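You operate a simulated robot arm through the tools that you are given. There is no shell and no other tool. Be economical: measure what you need, move in short steps, check, and stop when the job is done.

The job below is to be done with a simulated robot arm. You get a single attempt, and the scene is never put back.

## Task
Set the winder up for the thread and tension step on the note.
Fine: The old spool goes back in the cell of its colour, the new one in the cup, the bobbin on its seat. Leave it switched off.
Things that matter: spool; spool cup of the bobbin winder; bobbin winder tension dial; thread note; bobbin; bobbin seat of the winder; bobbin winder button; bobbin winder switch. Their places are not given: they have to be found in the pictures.

It is judged by the outcome, as a careful person would: the job done as asked, and still so three seconds after it is handed in. It fails if anything else is knocked over, pushed out of place, dropped, spilled or broken.

## Robot
A 7-joint arm with a two-finger parallel gripper, fixed in place. Base frame: the origin is at the foot of the arm, x ahead of it, y to its left, z up; the work surface is at about z = 746. Lengths are in mm, angles in degrees, forces in N, time in s.
With the tool pointing down near the work surface it reaches from about 300 to 680 mm from the base axis. Its first joint turns from -66.0 to 66.0 degrees. Payload 1.57 kg.
The TCP is the grasp point between the finger pads, 30 mm short of the fingertips. In the tool frame z runs along the fingers and y along their closing line. Largest opening 110 mm; finger width 24, thickness 12; the body of the gripper, 48 by 112 mm, starts 78 mm behind the TCP.
Orientation is that of the tool frame in the base frame, as [roll, pitch, yaw] about the fixed x, y, z axes, in that order (R = Rz(yaw) Ry(pitch) Rx(roll)). With the fingers straight down and closing along the base's y, the tool's x points along the base's -x, its y along +y and its z along -z.

## Interface
- The arm moves only by the tool servo_tool. Its argument "motion" is a list that holds one entry, the list of rows, each a list of 7 numbers: the shift along the tool's x, y, z in mm, then the turn, a rotation vector about the tool's x, y, z in degrees, then the finger opening in mm, from 0 to 110. In form: [[[tx, ty, tz, wx, wy, wz, hand], ...]]. A call has 1 to 8 rows; each row shifts and turns the commanded pose from where the row before left it, along the tool's axes as they then stand. A row lasts 0.2 s, in which the tool goes at most 50 mm and 8.6 degrees; a call with a longer step from one row to the next is refused whole, and so is a gripper value outside its range. Where a pose cannot be reached the arm comes as near as it can. A force on the tool above 40 N (or 10 N above the force at the start of the call, whichever is more), or a blocked arm, ends the call early, and 0.2 s more pass. Each finger travels about 108 mm/s and halts on what it meets, pressing with about 40 N; the grip force reading is that of the motor and also rises with nothing between the fingers. The clock runs only during rows and for 0.2 s after the last one: add rows that do not move to give the fingers time. It gives the time, the measured TCP pose, the force on the tool (base axes), the opening and the grip force at its end, in the units of the frame above (readings bear some noise).
- Cameras (640 x 400 px; columns grow to the right, rows downward): "scene" is fixed at [159.4, -392.5, 1393.3]; the picture's right is [0.81, -0.58, 0.00], its down [-0.39, -0.54, -0.74] and it looks along [0.44, 0.60, -0.67] (base axes); focal length 309 px, centre (320, 200). "wrist" rides on the gripper at [-36, 0, -80] in the tool frame; the picture's right is [0.00, -1.00, 0.00], its down [0.97, 0.00, -0.24] and it looks along [0.24, 0.00, 0.97] (tool axes); focal length 218 px, centre (320, 200).
- get_image(camera): a new picture of that camera. No time passes.
- measure_at(camera, pixels): for up to 12 pixels [column, row] of the newest picture of that camera ("zoom" is the newest enlarged one), the place [x, y, z] in the base frame of the surface seen there, good to about 2 mm. No time passes.
- inspect(camera, box): a new picture of the part [left, top, right, bottom] of that camera's present view, enlarged. No time passes.
- sign_off(): hands the job in; it is judged then, once.

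Go step by step. Measure first, check grasps and placings, and put right what went wrong. The budget is 80 turns and 46 pictures, counting those below and the enlarged ones. Unless the task says otherwise, let go and move clear before handing in, and close with one line.

The tools are called as a command line: name --argument value ..., lists and objects as JSON in quotes. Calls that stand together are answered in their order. servo_tool: Moves the arm, as the interface text tells. Its arguments: {"type":"object","properties":{"motion":{"type":"array"}},"required":["motion"]} The other tools are called the same way: get_image (camera) takes a picture; measure_at (camera, pixels) gives the place of the surface under pixels of a picture; inspect (camera, box) takes an enlarged picture of a part of a camera's view; sign_off () hands the job in.

At the start:

```text
clock: 0.0
ee_pos: [333.1, 14.7, 1129.2]
tool_rot: [179.9, 0.0, -180.0]
wrist_force: [-0.1, -1.1, -0.6]
grip_width: 109.8
grip_force: 0.0
```

scene: 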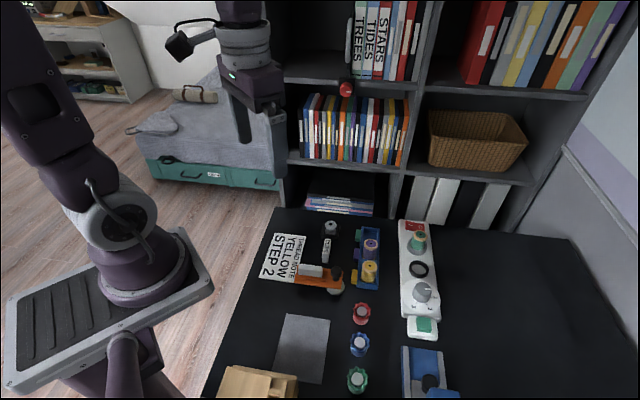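
wrist: 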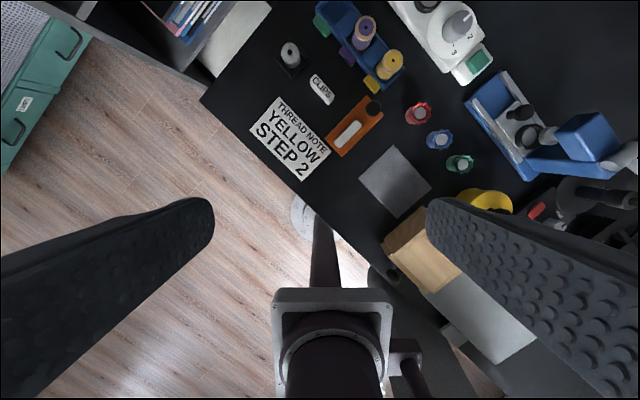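

The note reads YELLOW, STEP 2. The winder is the white strip at about (418,280), with a green spool on it, and the rack is at about (367,260). I'll enlarge both.

inspect --camera "scene" --box '[380, 210, 460, 350]'

inspect --camera "scene" --box '[310, 210, 400, 300]'

inspect --camera "wrist" --box '[240, 0, 560, 200]'

```text
2.86 times, centred on (420, 280) of scene
```

zoom: 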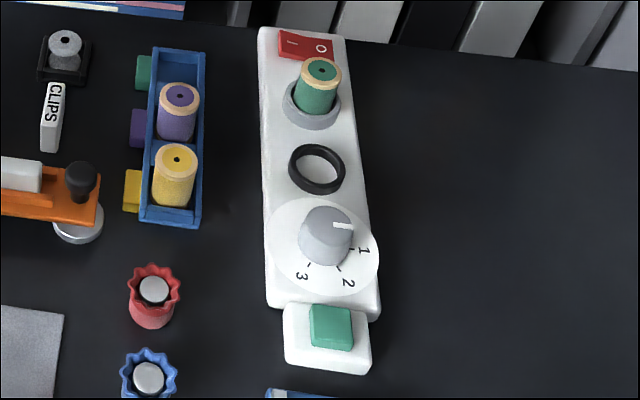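

```text
4.44 times, centred on (355, 255) of scene
```

zoom: 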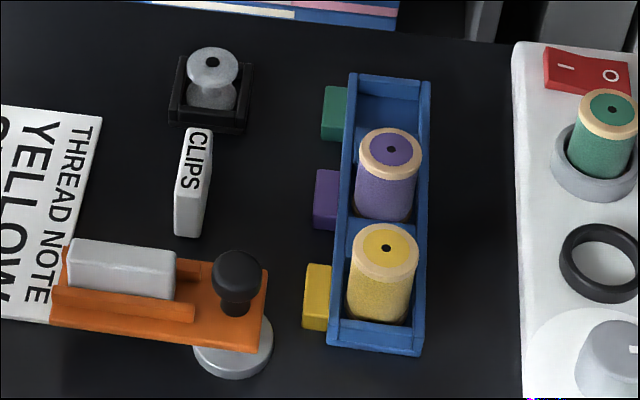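

```text
2.00 times, centred on (400, 100) of wrist
```

zoom: 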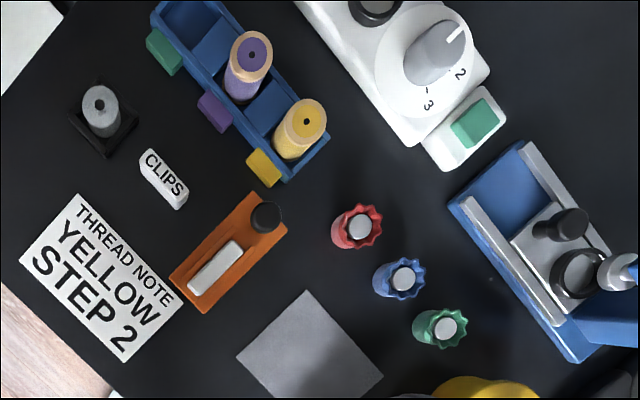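

Next I'll get rough positions for the winder, rack and bobbin.

measure_at --camera "scene" --pixels '[[419, 236], [414.6, 225.7], [411, 269.4], [418.5, 269.4], [421, 288], [423.7, 323.6], [369, 264], [370, 242], [370.8, 233.6], [331, 223], [390, 280], [403, 225]]'

```text
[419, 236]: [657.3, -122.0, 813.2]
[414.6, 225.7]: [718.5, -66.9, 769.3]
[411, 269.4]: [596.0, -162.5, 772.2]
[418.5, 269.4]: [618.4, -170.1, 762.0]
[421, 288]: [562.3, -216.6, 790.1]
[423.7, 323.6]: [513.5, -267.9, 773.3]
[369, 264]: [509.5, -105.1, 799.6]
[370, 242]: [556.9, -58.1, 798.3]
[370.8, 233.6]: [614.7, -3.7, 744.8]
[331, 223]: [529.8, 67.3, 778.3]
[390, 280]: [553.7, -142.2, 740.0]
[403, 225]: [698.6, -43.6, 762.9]
```

The winder and rack both run along about 45° in x and y. I'll move above the winder for a close view.

servo_tool --motion '[[[-32, -18, 10, 0, 0, 0, 110], [-32, -18, 15, 0, 0, 0, 110], [-32, -18, 20, 0, 0, 0, 110], [-32, -18, 20, 0, 0, 0, 110], [-32, -18, 20, 0, 0, 0, 110], [-32, -18, 20, 0, 0, 0, 110], [-30, -18, 20, 0, 0, 0, 110], [0, 0, 0, 0, 0, 0, 110]]]'

get_image --camera "wrist"

```text
clock: 1.8
ee_pos: [552.7, -110.3, 1002.8]
tool_rot: [179.8, 0.0, -180.0]
wrist_force: [0.2, -0.7, -0.1]
grip_width: 109.9
grip_force: 0.1
```

```text
40 pictures are left
```

wrist: 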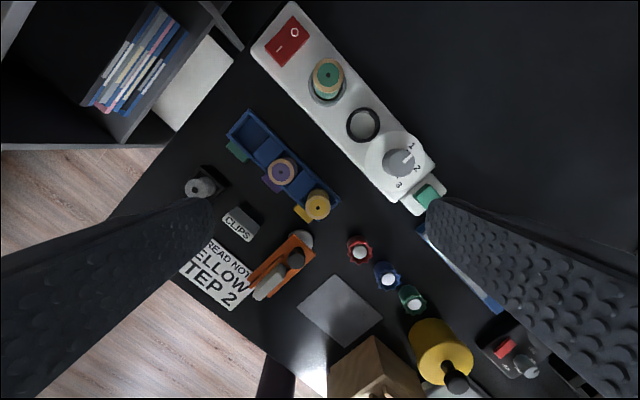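

inspect --camera "wrist" --box '[240, 0, 460, 220]'

measure_at --camera "wrist" --pixels '[[328, 73], [330, 98], [363, 124], [363, 110], [346, 124], [379, 124], [400, 162], [408, 157], [283, 171], [317, 205], [254, 130], [200, 187]]'

```text
1.82 times, centred on (350, 110) of wrist
```

zoom: 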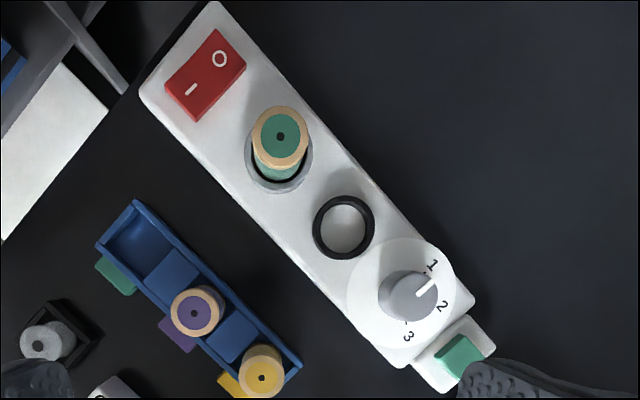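

```text
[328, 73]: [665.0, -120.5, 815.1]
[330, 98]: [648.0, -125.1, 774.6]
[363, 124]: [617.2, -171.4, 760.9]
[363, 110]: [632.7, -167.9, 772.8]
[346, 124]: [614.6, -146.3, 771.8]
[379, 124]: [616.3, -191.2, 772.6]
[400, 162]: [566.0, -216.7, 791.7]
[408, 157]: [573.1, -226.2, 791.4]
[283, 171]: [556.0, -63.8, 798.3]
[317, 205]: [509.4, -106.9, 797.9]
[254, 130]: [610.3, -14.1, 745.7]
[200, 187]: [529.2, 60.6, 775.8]
```

I'll check the rocker's tilt, the wall heights and the dial ticks.

measure_at --camera "zoom" --pixels '[[180, 82], [198, 100], [206, 45], [232, 66], [205, 76], [245, 328], [280, 346], [186, 255], [250, 160], [408, 297], [431, 283], [445, 300]]'

inspect --camera "wrist" --box '[350, 110, 460, 220]'

inspect --camera "scene" --box '[395, 210, 445, 250]'

```text
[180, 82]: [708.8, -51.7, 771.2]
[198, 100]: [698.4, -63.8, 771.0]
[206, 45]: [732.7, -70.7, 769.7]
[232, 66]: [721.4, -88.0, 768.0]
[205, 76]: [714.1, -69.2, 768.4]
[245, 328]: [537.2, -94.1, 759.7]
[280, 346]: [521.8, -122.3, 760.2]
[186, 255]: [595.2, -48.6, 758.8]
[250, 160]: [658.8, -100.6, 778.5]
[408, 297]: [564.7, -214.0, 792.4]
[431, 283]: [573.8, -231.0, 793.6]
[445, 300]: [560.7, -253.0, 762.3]
```

```text
3.64 times, centred on (405, 165) of wrist
```

zoom: 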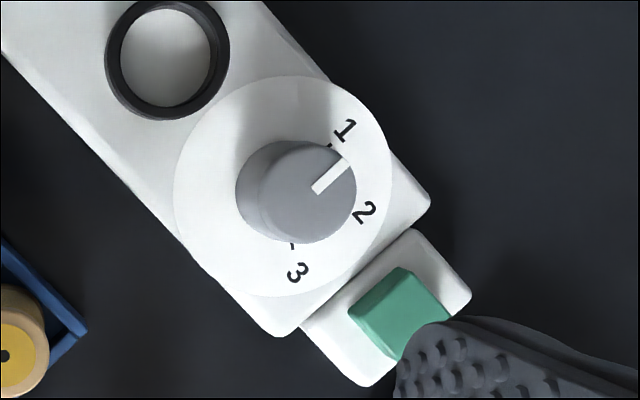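

```text
10.00 times, centred on (420, 230) of scene
```

zoom: 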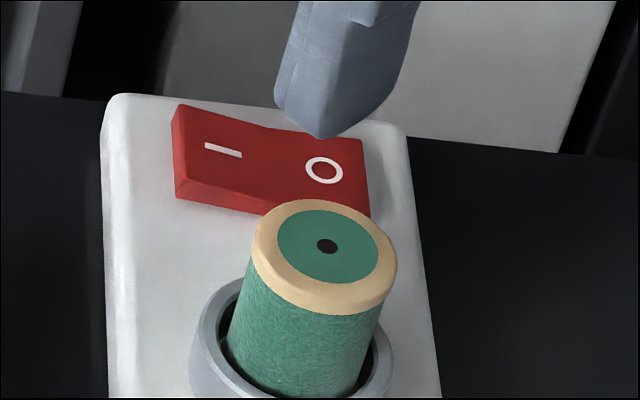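

The O side of the rocker is down (768 against 771), so it's already off and I'll leave it alone. The dial points at 1, and 2 is about 60° clockwise from there. I'll approach the dial first.

servo_tool --motion '[[[-2.5, -21.4, 26, 0, 0, 0, 80], [-2.5, -21.4, 26, 0, 0, 0, 70], [-2.5, -21.4, 26, 0, 0, 0, 64], [-2.5, -21.4, 26, 0, 0, 0, 64], [-2.5, -21.4, 26, 0, 0, 0, 64], [0, 0, 0, 0, 0, 0, 64]]]'

get_image --camera "wrist"

```text
clock: 3.2
ee_pos: [566.4, -219.3, 873.4]
tool_rot: [179.9, 0.0, 180.0]
wrist_force: [-0.3, -0.3, -0.1]
grip_width: 63.9
grip_force: 0.0
```

```text
36 pictures are left
```

wrist: 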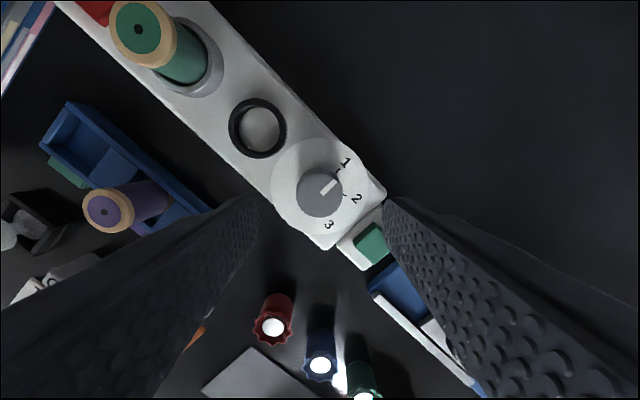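

measure_at --camera "wrist" --pixels '[[320, 195], [303, 195], [337, 195], [320, 178], [320, 211], [347, 193], [338, 168], [282, 190]]'

inspect --camera "wrist" --box '[260, 130, 390, 250]'

```text
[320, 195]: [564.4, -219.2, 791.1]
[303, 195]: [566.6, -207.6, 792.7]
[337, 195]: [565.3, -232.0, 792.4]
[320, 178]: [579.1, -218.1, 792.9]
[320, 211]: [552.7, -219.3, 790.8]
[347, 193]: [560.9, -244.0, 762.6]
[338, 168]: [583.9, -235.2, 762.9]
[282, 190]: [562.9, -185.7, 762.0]
```

```text
3.33 times, centred on (325, 190) of wrist
```

zoom: 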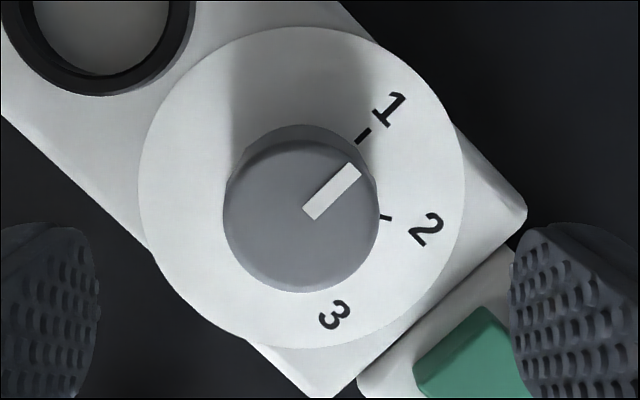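

The knob centre is about (565,-219), directly under the TCP. I'll lower so the tips stop at about z 774, then close.

servo_tool --motion '[[[1, 0, 23, 0, 0, 0, 64], [0, 0, 23, 0, 0, 0, 64], [0, 0, 22, 0, 0, 0, 64], [0, 0, 0, 0, 0, 0, 64], [0, 0, 0, 0, 0, 0, 44], [0, 0, 0, 0, 0, 0, 28], [0, 0, 0, 0, 0, 0, 28]]]'

```text
clock: 4.8
ee_pos: [565.0, -219.6, 804.5]
tool_rot: [179.9, 0.0, 180.0]
wrist_force: [2.1, -5.1, -6.5]
grip_width: 36.5
grip_force: 43.5
```

The fingers hold the knob at 36.5 mm. I'll turn it 59° clockwise.

servo_tool --motion '[[[0, 0, 0, 0, 0, 8.4, 28], [0, 0, 0, 0, 0, 8.4, 28], [0, 0, 0, 0, 0, 8.4, 28], [0, 0, 0, 0, 0, 8.4, 28], [0, 0, 0, 0, 0, 8.4, 28], [0, 0, 0, 0, 0, 8.4, 28], [0, 0, 0, 0, 0, 8.4, 28], [0, 0, 0, 0, 0, 0, 28]]]'

inspect --camera "wrist" --box '[240, 130, 400, 250]'

```text
clock: 6.6
ee_pos: [565.7, -218.4, 806.6]
tool_rot: [-180.0, 0.0, 121.2]
wrist_force: [-0.1, -6.3, -30.1]
grip_width: 36.7
grip_force: 43.1
```

```text
3.33 times, centred on (320, 190) of wrist
```

zoom: 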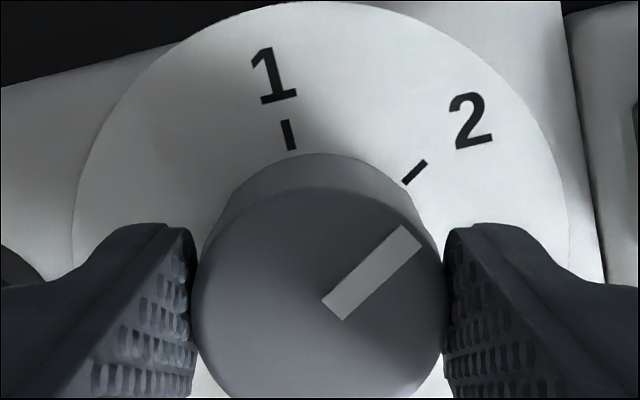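

The pointer now lines up with tick 2. I'll release, lift, and measure the bookcase clearance near the spool.

servo_tool --motion '[[[0, 0, 0, 0, 0, 0, 44], [0, 0, 0, 0, 0, 0, 56], [0, 0, -20, 0, 0, 0, 60], [0, 0, -40, 0, 0, 0, 70], [0, 0, -40, 0, 0, 0, 70], [0, 0, 0, 0, 0, 0, 70]]]'

get_image --camera "scene"

inspect --camera "wrist" --box '[180, 60, 460, 240]'

measure_at --camera "scene" --pixels '[[345, 164], [480, 180], [425, 195], [490, 205], [382, 215], [560, 190], [500, 93], [419, 235]]'

```text
clock: 8.0
ee_pos: [564.6, -218.2, 906.5]
tool_rot: [-180.0, 0.0, 121.2]
wrist_force: [-0.4, 0.1, -0.1]
grip_width: 70.1
grip_force: 0.0
```

```text
33 pictures are left
```

scene: 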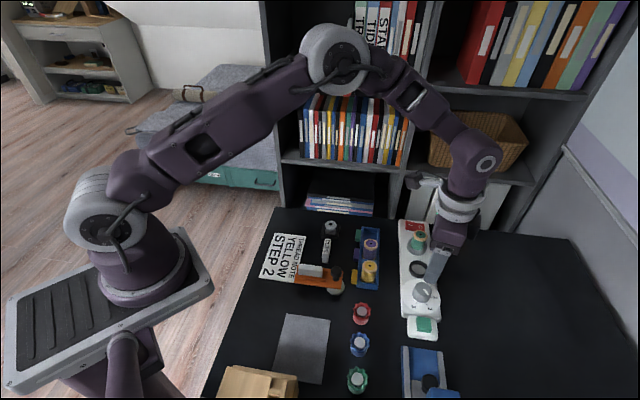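

```text
2.22 times, centred on (320, 150) of wrist
```

zoom: 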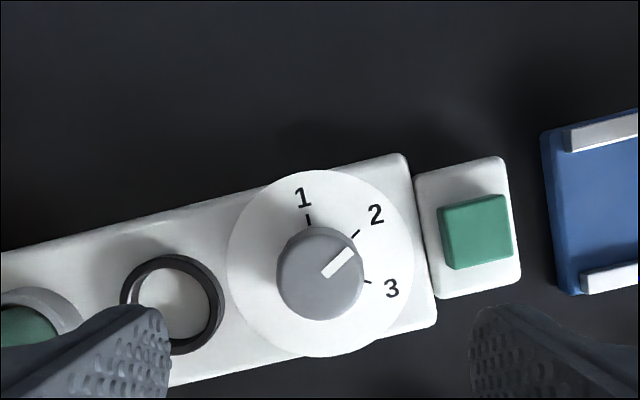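

```text
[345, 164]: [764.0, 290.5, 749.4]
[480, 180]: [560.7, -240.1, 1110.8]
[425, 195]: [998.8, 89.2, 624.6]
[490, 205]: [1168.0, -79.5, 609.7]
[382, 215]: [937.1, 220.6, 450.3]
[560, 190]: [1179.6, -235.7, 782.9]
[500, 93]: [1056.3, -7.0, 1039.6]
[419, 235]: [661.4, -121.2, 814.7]
```

The dial is on 2 and the bookcase is well clear. I'll turn back to yaw 180 and then move over the green spool.

servo_tool --motion '[[[0, 0, 0, 0, 0, -8.4, 70], [0, 0, 0, 0, 0, -8.4, 70], [0, 0, 0, 0, 0, -8.4, 70], [0, 0, 0, 0, 0, -8.4, 70], [0, 0, 0, 0, 0, -8.4, 70], [0, 0, 0, 0, 0, -8.4, 70], [0, 0, 0, 0, 0, -8.4, 70], [0, 0, 0, 0, 0, 0, 70]]]'

servo_tool --motion '[[[-24, 24, 0, 0, 0, 0, 70], [-24, 24, 0, 0, 0, 0, 70], [-24, 24, 0, 0, 0, 0, 70], [-24, 24, 0, 0, 0, 0, 70], [0, 0, 0, 0, 0, 0, 70]]]'

get_image --camera "wrist"

```text
clock: 9.8
ee_pos: [566.0, -217.9, 905.8]
tool_rot: [179.9, 0.1, -180.0]
wrist_force: [-0.6, -1.1, 0.5]
grip_width: 70.2
grip_force: 0.0
```

```text
clock: 11.0
ee_pos: [661.9, -124.1, 907.8]
tool_rot: [180.0, 0.0, -180.0]
wrist_force: [-0.1, 0.1, -0.2]
grip_width: 70.2
grip_force: 0.1
```

```text
31 pictures are left
```

wrist: 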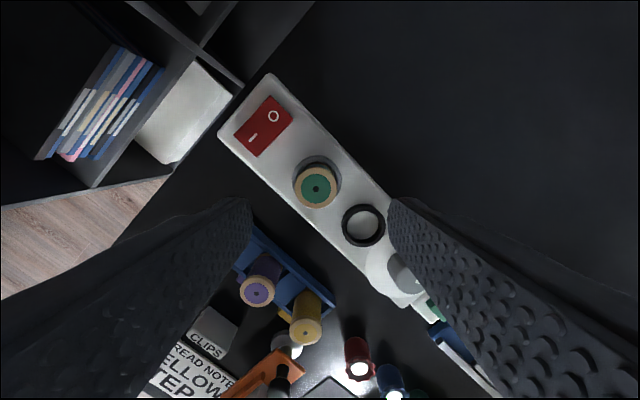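

measure_at --camera "wrist" --pixels '[[315, 187], [294, 187], [337, 187], [315, 168], [315, 206], [320, 160], [364, 225], [364, 207], [346, 225], [382, 225], [364, 243]]'

inspect --camera "wrist" --box '[270, 140, 400, 260]'

```text
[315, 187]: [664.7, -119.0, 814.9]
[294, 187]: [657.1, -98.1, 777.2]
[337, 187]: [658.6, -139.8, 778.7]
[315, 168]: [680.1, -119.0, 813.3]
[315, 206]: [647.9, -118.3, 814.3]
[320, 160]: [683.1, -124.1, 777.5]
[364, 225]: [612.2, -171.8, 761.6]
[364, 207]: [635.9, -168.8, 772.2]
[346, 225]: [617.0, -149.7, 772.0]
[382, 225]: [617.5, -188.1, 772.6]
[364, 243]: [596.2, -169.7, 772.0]
```

```text
3.33 times, centred on (335, 200) of wrist
```

zoom: 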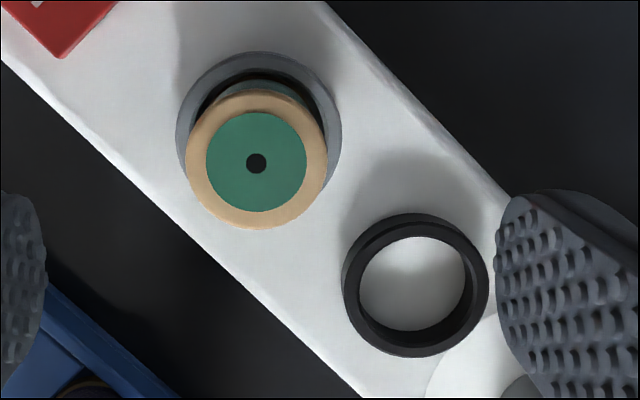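

The green spool's top is at (664,-119.5,815) and the ring top is at 778. I'll lower to z 811 and grip.

servo_tool --motion '[[[-2, 4.8, 32, 0, 0, 0, 66], [0, 0, 32, 0, 0, 0, 60], [0, 0, 32, 0, 0, 0, 56], [0, 0, 0, 0, 0, 0, 56], [0, 0, 0, 0, 0, 0, 40], [0, 0, 0, 0, 0, 0, 24], [0, 0, 0, 0, 0, 0, 24]]]'

```text
clock: 12.6
ee_pos: [664.6, -117.5, 810.7]
tool_rot: [-180.0, 0.0, 179.9]
wrist_force: [-0.3, 0.9, 1.0]
grip_width: 33.0
grip_force: 39.6
```

The spool is held at 33 mm. I'll lift it and carry it toward the green cell at about (605,-15).

servo_tool --motion '[[[0, 0, -15, 0, 0, 0, 24], [0, 0, -40, 0, 0, 0, 24], [0, 0, -40, 0, 0, 0, 24], [20, 34, 0, 0, 0, 0, 24], [20, 34, 0, 0, 0, 0, 24], [20, 34, 0, 0, 0, 0, 24], [0, 0, 0, 0, 0, 0, 24]]]'

get_image --camera "wrist"

inspect --camera "scene" --box '[310, 180, 450, 300]'

```text
clock: 14.2
ee_pos: [605.1, -15.9, 904.7]
tool_rot: [179.9, -0.1, 179.9]
wrist_force: [-0.5, 0.4, 0.0]
grip_width: 33.5
grip_force: 39.9
```

```text
29 pictures are left
```

wrist: 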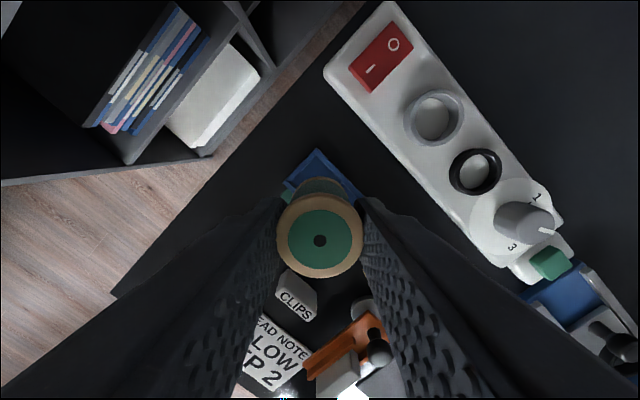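

```text
3.33 times, centred on (380, 240) of scene
```

zoom: 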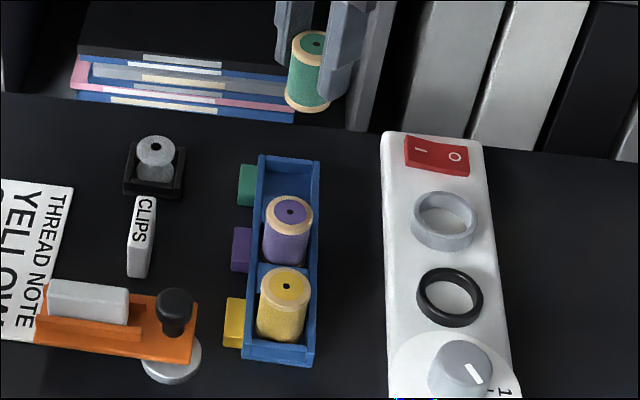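

measure_at --camera "zoom" --pixels '[[259, 158], [319, 164], [289, 185], [275, 195], [308, 200], [291, 217], [285, 290], [246, 172], [240, 230], [232, 300], [246, 354], [308, 361]]'

```text
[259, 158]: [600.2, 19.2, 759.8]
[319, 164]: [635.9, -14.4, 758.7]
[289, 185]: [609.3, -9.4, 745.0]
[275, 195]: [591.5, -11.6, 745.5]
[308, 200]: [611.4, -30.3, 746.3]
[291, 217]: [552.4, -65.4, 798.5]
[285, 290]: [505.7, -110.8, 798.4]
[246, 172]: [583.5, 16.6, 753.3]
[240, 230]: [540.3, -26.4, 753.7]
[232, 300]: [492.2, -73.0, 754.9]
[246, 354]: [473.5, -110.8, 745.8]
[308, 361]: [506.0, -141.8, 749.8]
```

measure_at --camera "wrist" --pixels '[[310, 240], [330, 240], [320, 207], [320, 276], [281, 240], [360, 240]]'

```text
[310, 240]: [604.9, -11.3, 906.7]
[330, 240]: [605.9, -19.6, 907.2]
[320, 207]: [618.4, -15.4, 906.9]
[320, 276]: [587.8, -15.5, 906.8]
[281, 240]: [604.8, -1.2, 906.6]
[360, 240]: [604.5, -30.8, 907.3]
```

I'll lower until the spool is just above the walls and check the alignment.

servo_tool --motion '[[[3, 0, 30, 0, 0, 0, 24], [0, 0, 30, 0, 0, 0, 24], [0, 0, 30, 0, 0, 0, 24], [0, 0, 0, 0, 0, 0, 24]]]'

inspect --camera "scene" --box '[340, 200, 410, 260]'

inspect --camera "wrist" --box '[240, 100, 420, 280]'

```text
clock: 15.2
ee_pos: [600.6, -14.2, 814.1]
tool_rot: [179.9, 0.0, -179.9]
wrist_force: [-0.7, -0.1, -0.2]
grip_width: 33.4
grip_force: 39.6
```

```text
6.67 times, centred on (375, 230) of scene
```

zoom: 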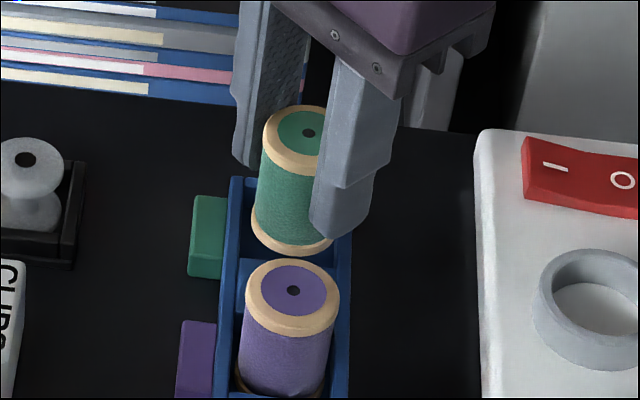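

```text
2.22 times, centred on (330, 190) of wrist
```

zoom: 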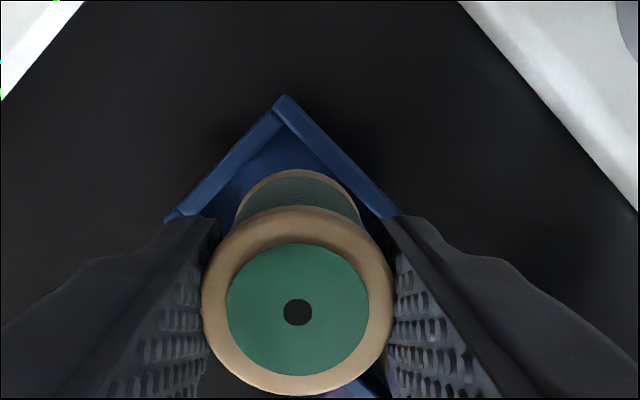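

measure_at --camera "zoom" --pixels '[[285, 100], [287, 125], [185, 205], [385, 205], [380, 212], [298, 172], [240, 205], [200, 212], [360, 205]]'

```text
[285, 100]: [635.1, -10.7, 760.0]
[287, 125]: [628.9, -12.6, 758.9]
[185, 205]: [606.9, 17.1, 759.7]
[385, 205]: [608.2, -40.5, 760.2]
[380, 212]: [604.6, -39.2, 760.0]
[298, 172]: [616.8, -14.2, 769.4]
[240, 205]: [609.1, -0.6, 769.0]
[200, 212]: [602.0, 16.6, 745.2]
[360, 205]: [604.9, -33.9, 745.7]
```

The spool sits centred over the cell, at about (600.5,-14.3). I'll lower it to the floor and release.

servo_tool --motion '[[[0, 0, 10, 0, 0, 0, 24], [0, 0, 7.5, 0, 0, 0, 24], [0, 0, 0, 0, 0, 0, 24]]]'

inspect --camera "scene" --box '[340, 200, 410, 260]'

```text
clock: 15.7
ee_pos: [601.2, -15.6, 808.4]
tool_rot: [-180.0, 0.2, -179.9]
wrist_force: [-1.4, 0.5, 10.7]
grip_width: 33.0
grip_force: 39.8
stopped in row 2: the force on the tool passed its limit (the readings are from after the stop); the commanded pose is now the measured one
```

```text
6.67 times, centred on (375, 230) of scene
```

zoom: 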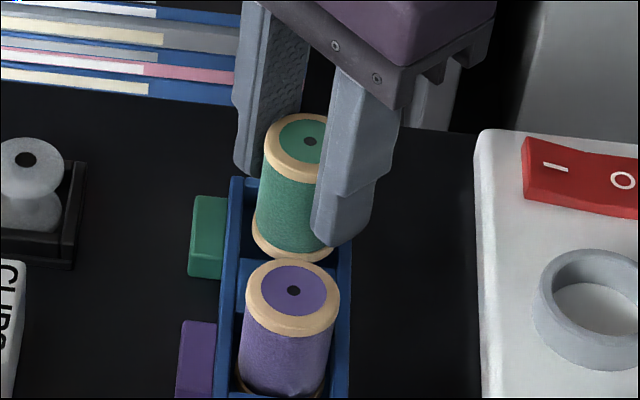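

The spool caught something at rim height, about z 759. I'll lift it and look at the cell's edges.

servo_tool --motion '[[[0, 0, -40, 0, 0, 0, 24], [0, 0, -40, 0, 0, 0, 24], [-36, 0, -30, 0, 0, 0, 24], [-36, 0, 0, 0, 0, 0, 24], [0, 0, 0, 0, 0, 0, 24]]]'

inspect --camera "scene" --box '[340, 215, 400, 300]'

get_image --camera "wrist"

```text
clock: 16.9
ee_pos: [673.3, -14.3, 918.3]
tool_rot: [-180.0, -0.1, 180.0]
wrist_force: [-0.1, -0.6, 0.1]
grip_width: 33.3
grip_force: 40.1
```

```text
4.71 times, centred on (370, 258) of scene
```

zoom: 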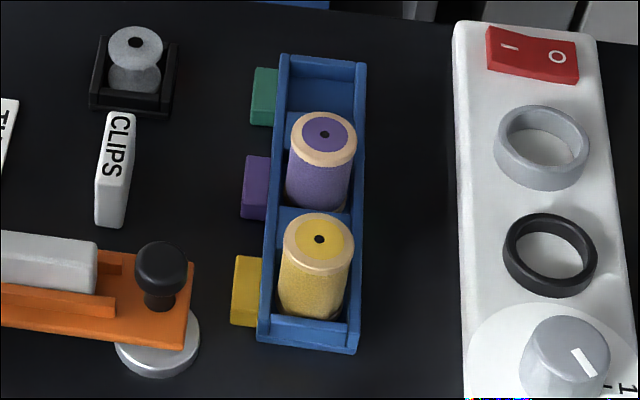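

```text
23 pictures are left
```

wrist: 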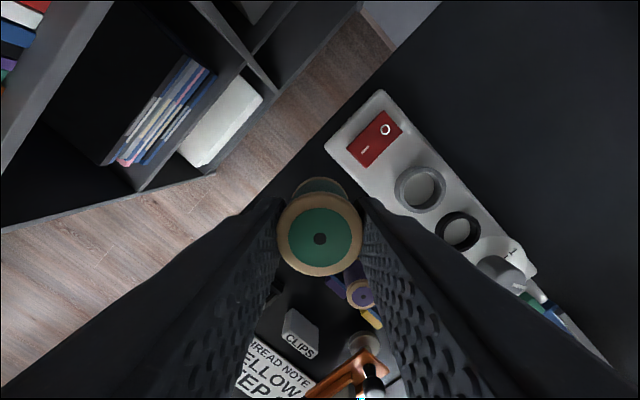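

measure_at --camera "zoom" --pixels '[[320, 62], [320, 68], [283, 80], [361, 80], [288, 108], [287, 118], [286, 128], [300, 104], [352, 108], [355, 130], [330, 90], [280, 222]]'

inspect --camera "scene" --box '[360, 222, 384, 242]'

```text
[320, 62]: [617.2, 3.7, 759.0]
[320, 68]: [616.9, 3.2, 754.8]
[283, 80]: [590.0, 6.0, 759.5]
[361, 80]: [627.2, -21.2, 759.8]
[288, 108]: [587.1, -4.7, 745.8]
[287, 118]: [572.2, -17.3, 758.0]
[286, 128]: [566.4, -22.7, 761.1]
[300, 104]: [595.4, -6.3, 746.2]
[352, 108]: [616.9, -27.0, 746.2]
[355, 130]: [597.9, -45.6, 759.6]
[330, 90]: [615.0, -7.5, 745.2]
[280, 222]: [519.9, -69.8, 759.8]
```

```text
16.00 times, centred on (372, 232) of scene
```

zoom: 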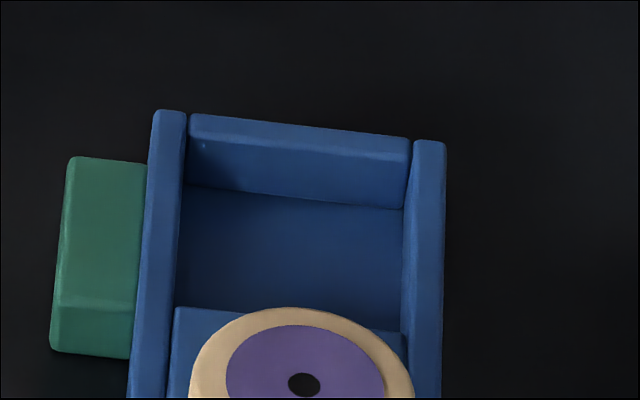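

measure_at --camera "zoom" --pixels '[[170, 160], [184, 160], [300, 128], [300, 142], [408, 200], [420, 250], [435, 250], [165, 280], [180, 315], [178, 330], [397, 338], [178, 300]]'

```text
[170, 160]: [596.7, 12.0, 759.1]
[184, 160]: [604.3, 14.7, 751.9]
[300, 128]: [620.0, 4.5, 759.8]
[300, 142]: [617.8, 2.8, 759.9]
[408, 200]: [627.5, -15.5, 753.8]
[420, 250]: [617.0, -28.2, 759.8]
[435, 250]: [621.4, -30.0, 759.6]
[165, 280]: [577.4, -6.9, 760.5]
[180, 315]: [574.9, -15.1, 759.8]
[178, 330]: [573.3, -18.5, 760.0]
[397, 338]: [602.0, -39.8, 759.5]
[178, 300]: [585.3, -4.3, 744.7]
```

measure_at --camera "wrist" --pixels '[[310, 239], [329, 239], [319, 206], [319, 274]]'

```text
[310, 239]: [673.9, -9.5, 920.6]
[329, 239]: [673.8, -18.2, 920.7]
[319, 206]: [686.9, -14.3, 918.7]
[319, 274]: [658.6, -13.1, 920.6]
```

The block's edge sits further out than I assumed, so the true cell centre is about (603.3,-12.2). I'll re-align there and try again.

servo_tool --motion '[[[35, 1, 0, 0, 0, 0, 24], [35, 1, 20, 0, 0, 0, 24], [0, 0, 42, 0, 0, 0, 24], [0, 0, 42, 0, 0, 0, 24], [0, 0, 0, 0, 0, 0, 24]]]'

```text
clock: 18.1
ee_pos: [605.5, -12.3, 814.1]
tool_rot: [180.0, 0.2, -180.0]
wrist_force: [-0.2, -0.4, -0.7]
grip_width: 33.3
grip_force: 40.5
```

servo_tool --motion '[[[2, 0, 4, 0, 0, 0, 24], [0, 0, 6, 0, 0, 0, 24], [0, 0, 6, 0, 0, 0, 24], [0, 0, 0, 0, 0, 0, 24]]]'

inspect --camera "scene" --box '[340, 200, 410, 260]'

```text
clock: 19.1
ee_pos: [601.7, -13.3, 797.6]
tool_rot: [180.0, 0.1, -180.0]
wrist_force: [0.7, 0.2, -0.4]
grip_width: 33.4
grip_force: 39.6
```

```text
6.67 times, centred on (375, 230) of scene
```

zoom: 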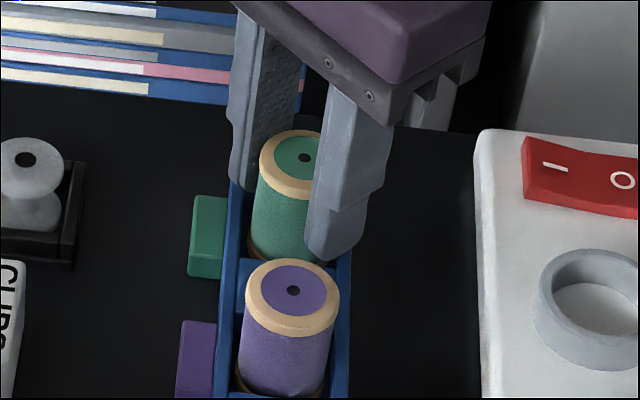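

The spool is inside the cell. I'll lower 2 mm more, release and lift.

servo_tool --motion '[[[0, 0, 2, 0, 0, 0, 24], [0, 0, 0, 0, 0, 0, 34], [0, 0, 0, 0, 0, 0, 42], [0, 0, 0, 0, 0, 0, 50], [0, 0, -30, 0, 0, 0, 54], [0, 0, -40, 0, 0, 0, 60], [0, 0, -40, 0, 0, 0, 60], [0, 0, 0, 0, 0, 0, 60]]]'

servo_tool --motion '[[[31, -32, 0, 0, 0, 0, 70], [31, -32, 0, 0, 0, 0, 70], [31, -30, 0, 0, 0, 0, 70], [0, 0, 0, 0, 0, 0, 70]]]'

get_image --camera "wrist"

```text
clock: 20.9
ee_pos: [600.9, -14.4, 905.6]
tool_rot: [-180.0, 0.2, 179.9]
wrist_force: [-0.2, -0.4, 0.7]
grip_width: 60.1
grip_force: 0.0
```

```text
clock: 21.9
ee_pos: [507.2, -106.7, 904.5]
tool_rot: [-180.0, 0.0, 180.0]
wrist_force: [-0.1, -0.6, 0.3]
grip_width: 70.1
grip_force: 0.1
```

```text
20 pictures are left
```

wrist: 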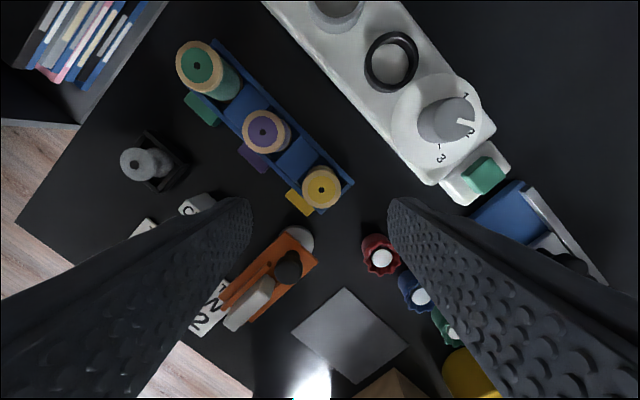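

The green spool is seated. Next I'll measure the yellow spool and the red thing nearby for finger clearance.

measure_at --camera "wrist" --pixels '[[316, 189], [326, 189], [303, 189], [340, 189], [321, 171], [321, 207], [380, 257], [197, 66], [267, 129], [137, 164], [295, 235]]'

```text
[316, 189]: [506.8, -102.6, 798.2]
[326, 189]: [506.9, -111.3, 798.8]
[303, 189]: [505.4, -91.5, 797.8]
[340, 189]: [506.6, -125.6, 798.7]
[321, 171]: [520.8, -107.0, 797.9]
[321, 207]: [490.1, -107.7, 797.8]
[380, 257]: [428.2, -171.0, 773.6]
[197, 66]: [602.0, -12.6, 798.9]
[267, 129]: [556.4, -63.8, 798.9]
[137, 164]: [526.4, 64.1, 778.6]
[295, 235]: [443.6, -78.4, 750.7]
```

servo_tool --motion '[[[1, -0.8, 36, 0, 0, 0, 60], [0, 0, 36, 0, 0, 0, 56], [0, 0, 37, 0, 0, 0, 56], [0, 0, 0, 0, 0, 0, 56], [0, 0, 0, 0, 0, 0, 40], [0, 0, 0, 0, 0, 0, 24], [0, 0, 0, 0, 0, 0, 24]]]'

servo_tool --motion '[[[0, 0, -10, 0, 0, 0, 24], [0, 0, -40, 0, 0, 0, 24], [0, 0, -45, 0, 0, 0, 24], [0, 0, -20, 0, 0, 0, 24], [0, 0, 0, 0, 0, 0, 24]]]'

```text
clock: 23.5
ee_pos: [508.6, -109.9, 796.6]
tool_rot: [-180.0, 0.2, -180.0]
wrist_force: [0.1, -0.1, 0.4]
grip_width: 33.4
grip_force: 39.7
```

```text
clock: 24.7
ee_pos: [506.5, -109.2, 910.7]
tool_rot: [180.0, 0.2, 180.0]
wrist_force: [-0.6, -0.4, -0.2]
grip_width: 33.2
grip_force: 39.9
```

It's gripped at 33 mm. I'll carry it over to the cup at (663,-119).

servo_tool --motion '[[[-39, -2.5, 0, 0, 0, 0, 24], [-39, -2.5, 0, 0, 0, 0, 24], [-39, -2.5, 0, 0, 0, 0, 24], [-39, -2.5, 0, 0, 0, 0, 24], [0, 0, 0, 0, 0, 0, 24], [0, 0, 35, 0, 0, 0, 24], [0, 0, 0, 0, 0, 0, 24]]]'

get_image --camera "wrist"

inspect --camera "scene" --box '[380, 190, 450, 270]'

```text
clock: 26.3
ee_pos: [664.3, -119.1, 875.6]
tool_rot: [180.0, 0.1, -180.0]
wrist_force: [0.0, 0.1, -0.6]
grip_width: 33.1
grip_force: 40.1
```

```text
19 pictures are left
```

wrist: 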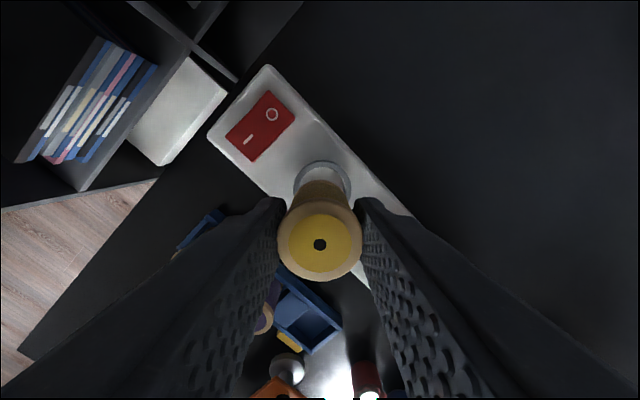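

```text
5.00 times, centred on (415, 230) of scene
```

zoom: 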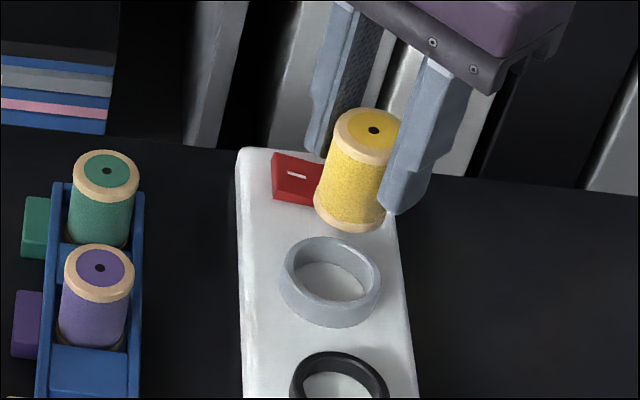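

measure_at --camera "zoom" --pixels '[[286, 266], [377, 274], [336, 240], [328, 303], [300, 248], [368, 252], [297, 292], [362, 298]]'

measure_at --camera "wrist" --pixels '[[310, 243], [330, 243], [320, 203], [320, 280], [323, 163], [297, 178], [348, 178]]'

```text
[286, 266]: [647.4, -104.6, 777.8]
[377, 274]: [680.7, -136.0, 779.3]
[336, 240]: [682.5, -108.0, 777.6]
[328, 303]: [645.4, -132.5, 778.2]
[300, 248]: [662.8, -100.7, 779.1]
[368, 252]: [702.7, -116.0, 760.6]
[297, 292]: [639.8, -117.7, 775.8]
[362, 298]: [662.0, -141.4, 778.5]
```

```text
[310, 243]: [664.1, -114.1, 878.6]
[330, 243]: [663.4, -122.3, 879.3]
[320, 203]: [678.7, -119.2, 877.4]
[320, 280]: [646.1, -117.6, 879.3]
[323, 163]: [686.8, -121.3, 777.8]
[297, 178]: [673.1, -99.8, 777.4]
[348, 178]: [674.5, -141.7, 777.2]
```

The ring centre is (663.8,-120.6) and the spool centre is about (663,-118.6). I'll correct for that and lower in.

servo_tool --motion '[[[-0.8, -1.9, 25, 0, 0, 0, 24], [0, 0, 20, 0, 0, 0, 24], [0, 0, 0, 0, 0, 0, 24]]]'

inspect --camera "wrist" --box '[250, 100, 400, 280]'

```text
clock: 27.1
ee_pos: [665.3, -121.0, 831.7]
tool_rot: [180.0, 0.2, 179.9]
wrist_force: [-0.7, -0.5, -1.2]
grip_width: 33.1
grip_force: 40.3
```

```text
2.22 times, centred on (325, 190) of wrist
```

zoom: 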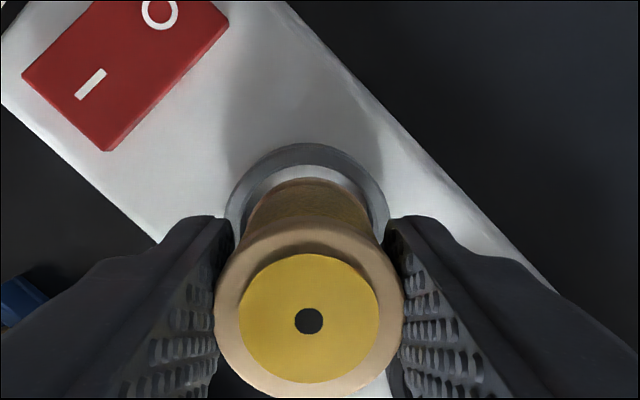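

servo_tool --motion '[[[0, 0, 6, 0, 0, 0, 24], [0, 0, 6, 0, 0, 0, 24], [0, 0, 6, 0, 0, 0, 24], [0, 0, 0, 0, 0, 0, 24]]]'

```text
clock: 28.1
ee_pos: [663.7, -120.1, 813.5]
tool_rot: [179.9, 0.1, 180.0]
wrist_force: [0.4, 0.0, -0.8]
grip_width: 33.1
grip_force: 39.7
```

It's in without contact. I'll ease down 2 mm, release and lift, then move toward the bobbin at about (526,64).

servo_tool --motion '[[[0, 0, 1.5, 0, 0, 0, 24], [0, 0, 0, 0, 0, 0, 34], [0, 0, 0, 0, 0, 0, 42], [0, 0, 0, 0, 0, 0, 50], [0, 0, -30, 0, 0, 0, 56], [0, 0, -35, 0, 0, 0, 60], [0, 0, -20, 0, 0, 0, 60], [0, 0, 0, 0, 0, 0, 60]]]'

servo_tool --motion '[[[33, 45, 0, 0, 0, 0, 64], [33, 45, 0, 0, 0, 0, 64], [33, 45, 0, 0, 0, 0, 64], [36, 47, 10, 0, 0, 0, 64], [0, 0, 0, 0, 0, 0, 64]]]'

get_image --camera "wrist"

inspect --camera "scene" --box '[380, 200, 460, 340]'

```text
clock: 29.9
ee_pos: [664.3, -120.2, 899.7]
tool_rot: [-180.0, 0.1, 180.0]
wrist_force: [0.1, -0.8, 0.2]
grip_width: 60.0
grip_force: 0.0
```

```text
refused: row 1 steps farther than a row can; nothing moved
```

```text
16 pictures are left
```

wrist: 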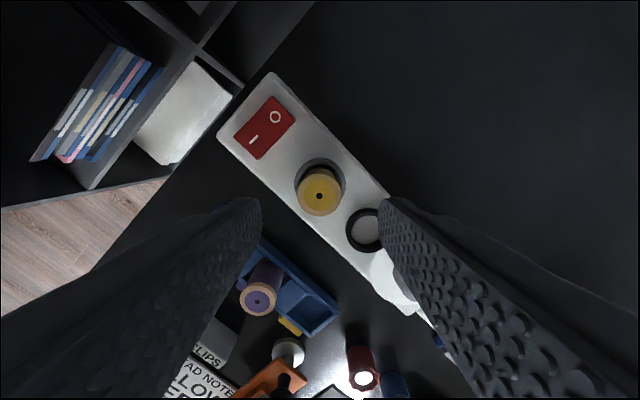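

```text
2.86 times, centred on (420, 270) of scene
```

zoom: 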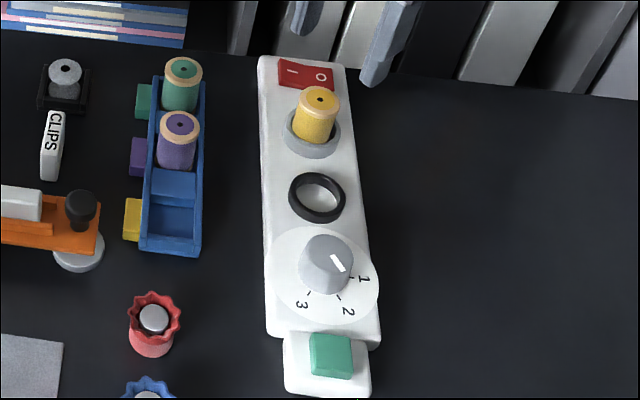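

The yellow spool is in the cup and the dial is on 2. Now to the bobbin, in smaller steps.

servo_tool --motion '[[[27.5, 36.8, 0, 0, 0, 0, 64], [27.5, 36.8, 0, 0, 0, 0, 64], [27.5, 36.8, 0, 0, 0, 0, 64], [27.5, 36.8, 0, 0, 0, 0, 64], [27.5, 36.8, 20, 0, 0, 0, 64], [0, 0, 0, 0, 0, 0, 64]]]'

inspect --camera "wrist" --box '[240, 120, 400, 260]'

inspect --camera "scene" --box '[310, 205, 350, 245]'

```text
refused: row 5 steps farther than a row can; nothing moved
```

```text
2.86 times, centred on (320, 190) of wrist
```

zoom: 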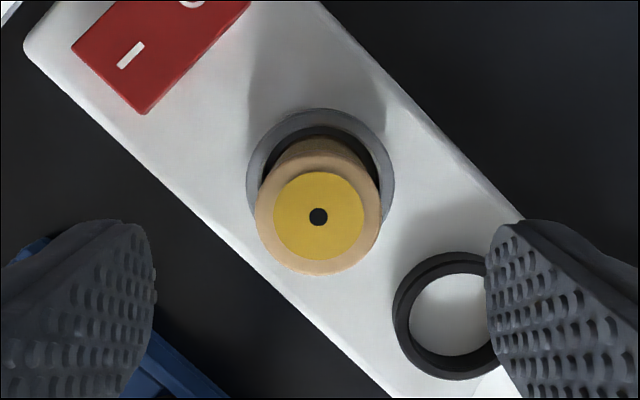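

```text
10.00 times, centred on (330, 225) of scene
```

zoom: 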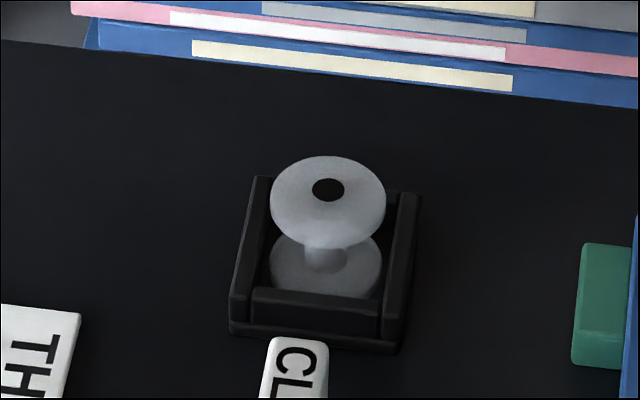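

measure_at --camera "zoom" --pixels '[[276, 200], [381, 206], [325, 236], [330, 161], [340, 205], [330, 285], [250, 240], [405, 250], [315, 300], [300, 180]]'

servo_tool --motion '[[[27.5, 36.8, 0, 0, 0, 0, 64], [27.5, 36.8, 0, 0, 0, 0, 64], [27.5, 36.8, 0, 0, 0, 0, 64], [27.5, 36.8, 0, 0, 0, 0, 64], [27.5, 36.8, 0, 0, 0, 0, 64], [0, 0, 15, 0, 0, 0, 64], [0, 0, 0, 0, 0, 0, 64]]]'

inspect --camera "wrist" --box '[240, 120, 400, 260]'

```text
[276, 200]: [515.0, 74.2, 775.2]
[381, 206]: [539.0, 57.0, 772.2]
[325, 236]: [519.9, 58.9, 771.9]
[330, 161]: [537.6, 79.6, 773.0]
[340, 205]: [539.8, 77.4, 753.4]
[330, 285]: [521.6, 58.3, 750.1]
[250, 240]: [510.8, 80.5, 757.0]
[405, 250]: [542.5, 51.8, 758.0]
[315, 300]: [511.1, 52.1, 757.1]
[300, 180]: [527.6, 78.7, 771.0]
```

```text
clock: 31.5
ee_pos: [525.5, 64.4, 883.7]
tool_rot: [180.0, 0.1, -180.0]
wrist_force: [0.7, 0.1, 0.7]
grip_width: 63.9
grip_force: 0.0
```

```text
2.86 times, centred on (320, 190) of wrist
```

zoom: 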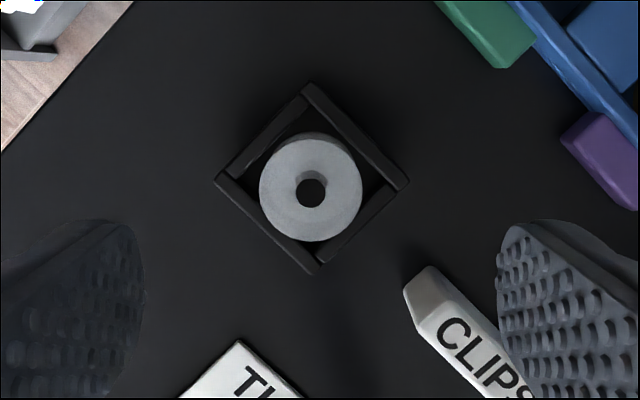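

measure_at --camera "zoom" --pixels '[[264, 187], [357, 187], [310, 145], [310, 237], [290, 187], [335, 200], [225, 183], [400, 183], [425, 275]]'

```text
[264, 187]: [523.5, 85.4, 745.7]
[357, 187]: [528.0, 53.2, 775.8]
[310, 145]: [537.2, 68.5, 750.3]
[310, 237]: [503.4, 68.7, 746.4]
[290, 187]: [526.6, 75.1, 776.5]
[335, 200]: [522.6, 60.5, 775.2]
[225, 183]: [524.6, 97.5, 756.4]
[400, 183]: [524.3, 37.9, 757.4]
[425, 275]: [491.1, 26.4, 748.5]
```

The bobbin centre is about (526.8,67.7) with its top at 775; the tray walls reach 757. I'll lower so the tips stop at about 762 and grip.

servo_tool --motion '[[[-1.3, 3.3, 31, 0, 0, 0, 60], [0, 0, 31, 0, 0, 0, 56], [0, 0, 29, 0, 0, 0, 56], [0, 0, 0, 0, 0, 0, 56], [0, 0, 0, 0, 0, 0, 42], [0, 0, 0, 0, 0, 0, 24], [0, 0, 0, 0, 0, 0, 24]]]'

servo_tool --motion '[[[0, 0, -6, 0, 0, 0, 24], [0, 0, -30, 0, 0, 0, 24], [0, 0, -40, 0, 0, 0, 24], [0, 0, -10, 0, 0, 0, 24], [0, 0, 0, 0, 0, 0, 24]]]'

inspect --camera "scene" --box '[300, 170, 370, 250]'

```text
clock: 33.1
ee_pos: [526.6, 67.3, 792.0]
tool_rot: [-179.9, 0.1, -180.0]
wrist_force: [0.2, 0.1, 0.4]
grip_width: 29.7
grip_force: 39.1
```

```text
clock: 34.3
ee_pos: [528.1, 66.6, 879.8]
tool_rot: [179.9, 0.1, -180.0]
wrist_force: [-0.4, -1.0, -0.6]
grip_width: 29.5
grip_force: 39.1
```

```text
5.00 times, centred on (335, 210) of scene
```

zoom: 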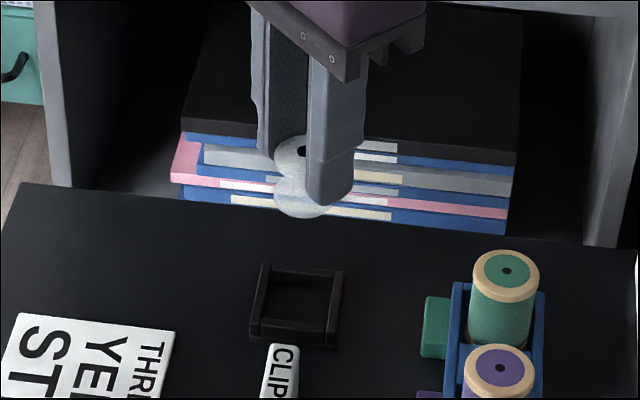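

The bobbin is held level. I'll carry it to above the seat at (616.5,-169.5).

servo_tool --motion '[[[-14.7, -39.4, -2, 0, 0, 0, 24], [-14.7, -39.4, 0, 0, 0, 0, 24], [-14.7, -39.4, 0, 0, 0, 0, 24], [-14.7, -39.4, 0, 0, 0, 0, 24], [-14.7, -39.4, 0, 0, 0, 0, 24], [-14.7, -39.4, 0, 0, 0, 0, 24], [0, 0, 0, 0, 0, 0, 24]]]'

inspect --camera "wrist" --box '[240, 100, 400, 280]'

inspect --camera "scene" --box '[390, 210, 450, 290]'

```text
clock: 35.9
ee_pos: [613.6, -171.2, 880.7]
tool_rot: [-180.0, 0.1, 179.9]
wrist_force: [-0.3, -0.1, 0.9]
grip_width: 29.5
grip_force: 39.0
```

```text
2.22 times, centred on (320, 190) of wrist
```

zoom: 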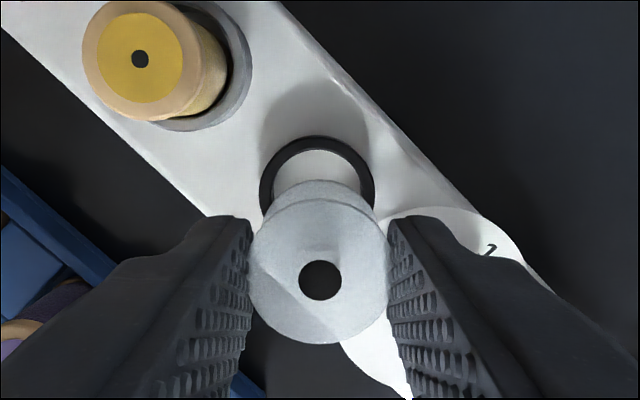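

```text
5.00 times, centred on (420, 250) of scene
```

zoom: 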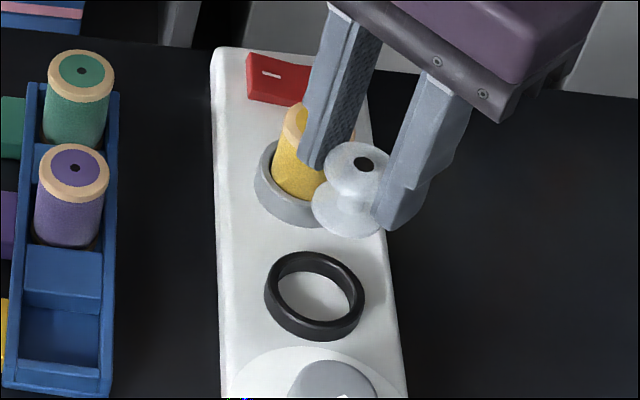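

measure_at --camera "zoom" --pixels '[[272, 284], [358, 300], [325, 258], [305, 325], [285, 264], [347, 320], [348, 268], [280, 308], [315, 300]]'

measure_at --camera "wrist" --pixels '[[305, 226], [335, 226], [320, 200], [320, 251], [319, 163], [299, 183], [341, 183]]'

```text
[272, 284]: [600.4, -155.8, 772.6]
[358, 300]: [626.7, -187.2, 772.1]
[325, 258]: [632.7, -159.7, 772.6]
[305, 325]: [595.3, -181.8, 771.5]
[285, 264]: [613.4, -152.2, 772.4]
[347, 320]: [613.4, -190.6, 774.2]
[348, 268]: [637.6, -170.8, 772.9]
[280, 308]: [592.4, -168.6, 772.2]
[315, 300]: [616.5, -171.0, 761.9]
```

```text
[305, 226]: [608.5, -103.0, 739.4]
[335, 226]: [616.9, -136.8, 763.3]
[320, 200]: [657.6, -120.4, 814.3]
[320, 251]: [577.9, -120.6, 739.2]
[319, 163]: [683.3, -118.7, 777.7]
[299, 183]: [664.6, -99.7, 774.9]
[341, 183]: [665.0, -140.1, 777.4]
```

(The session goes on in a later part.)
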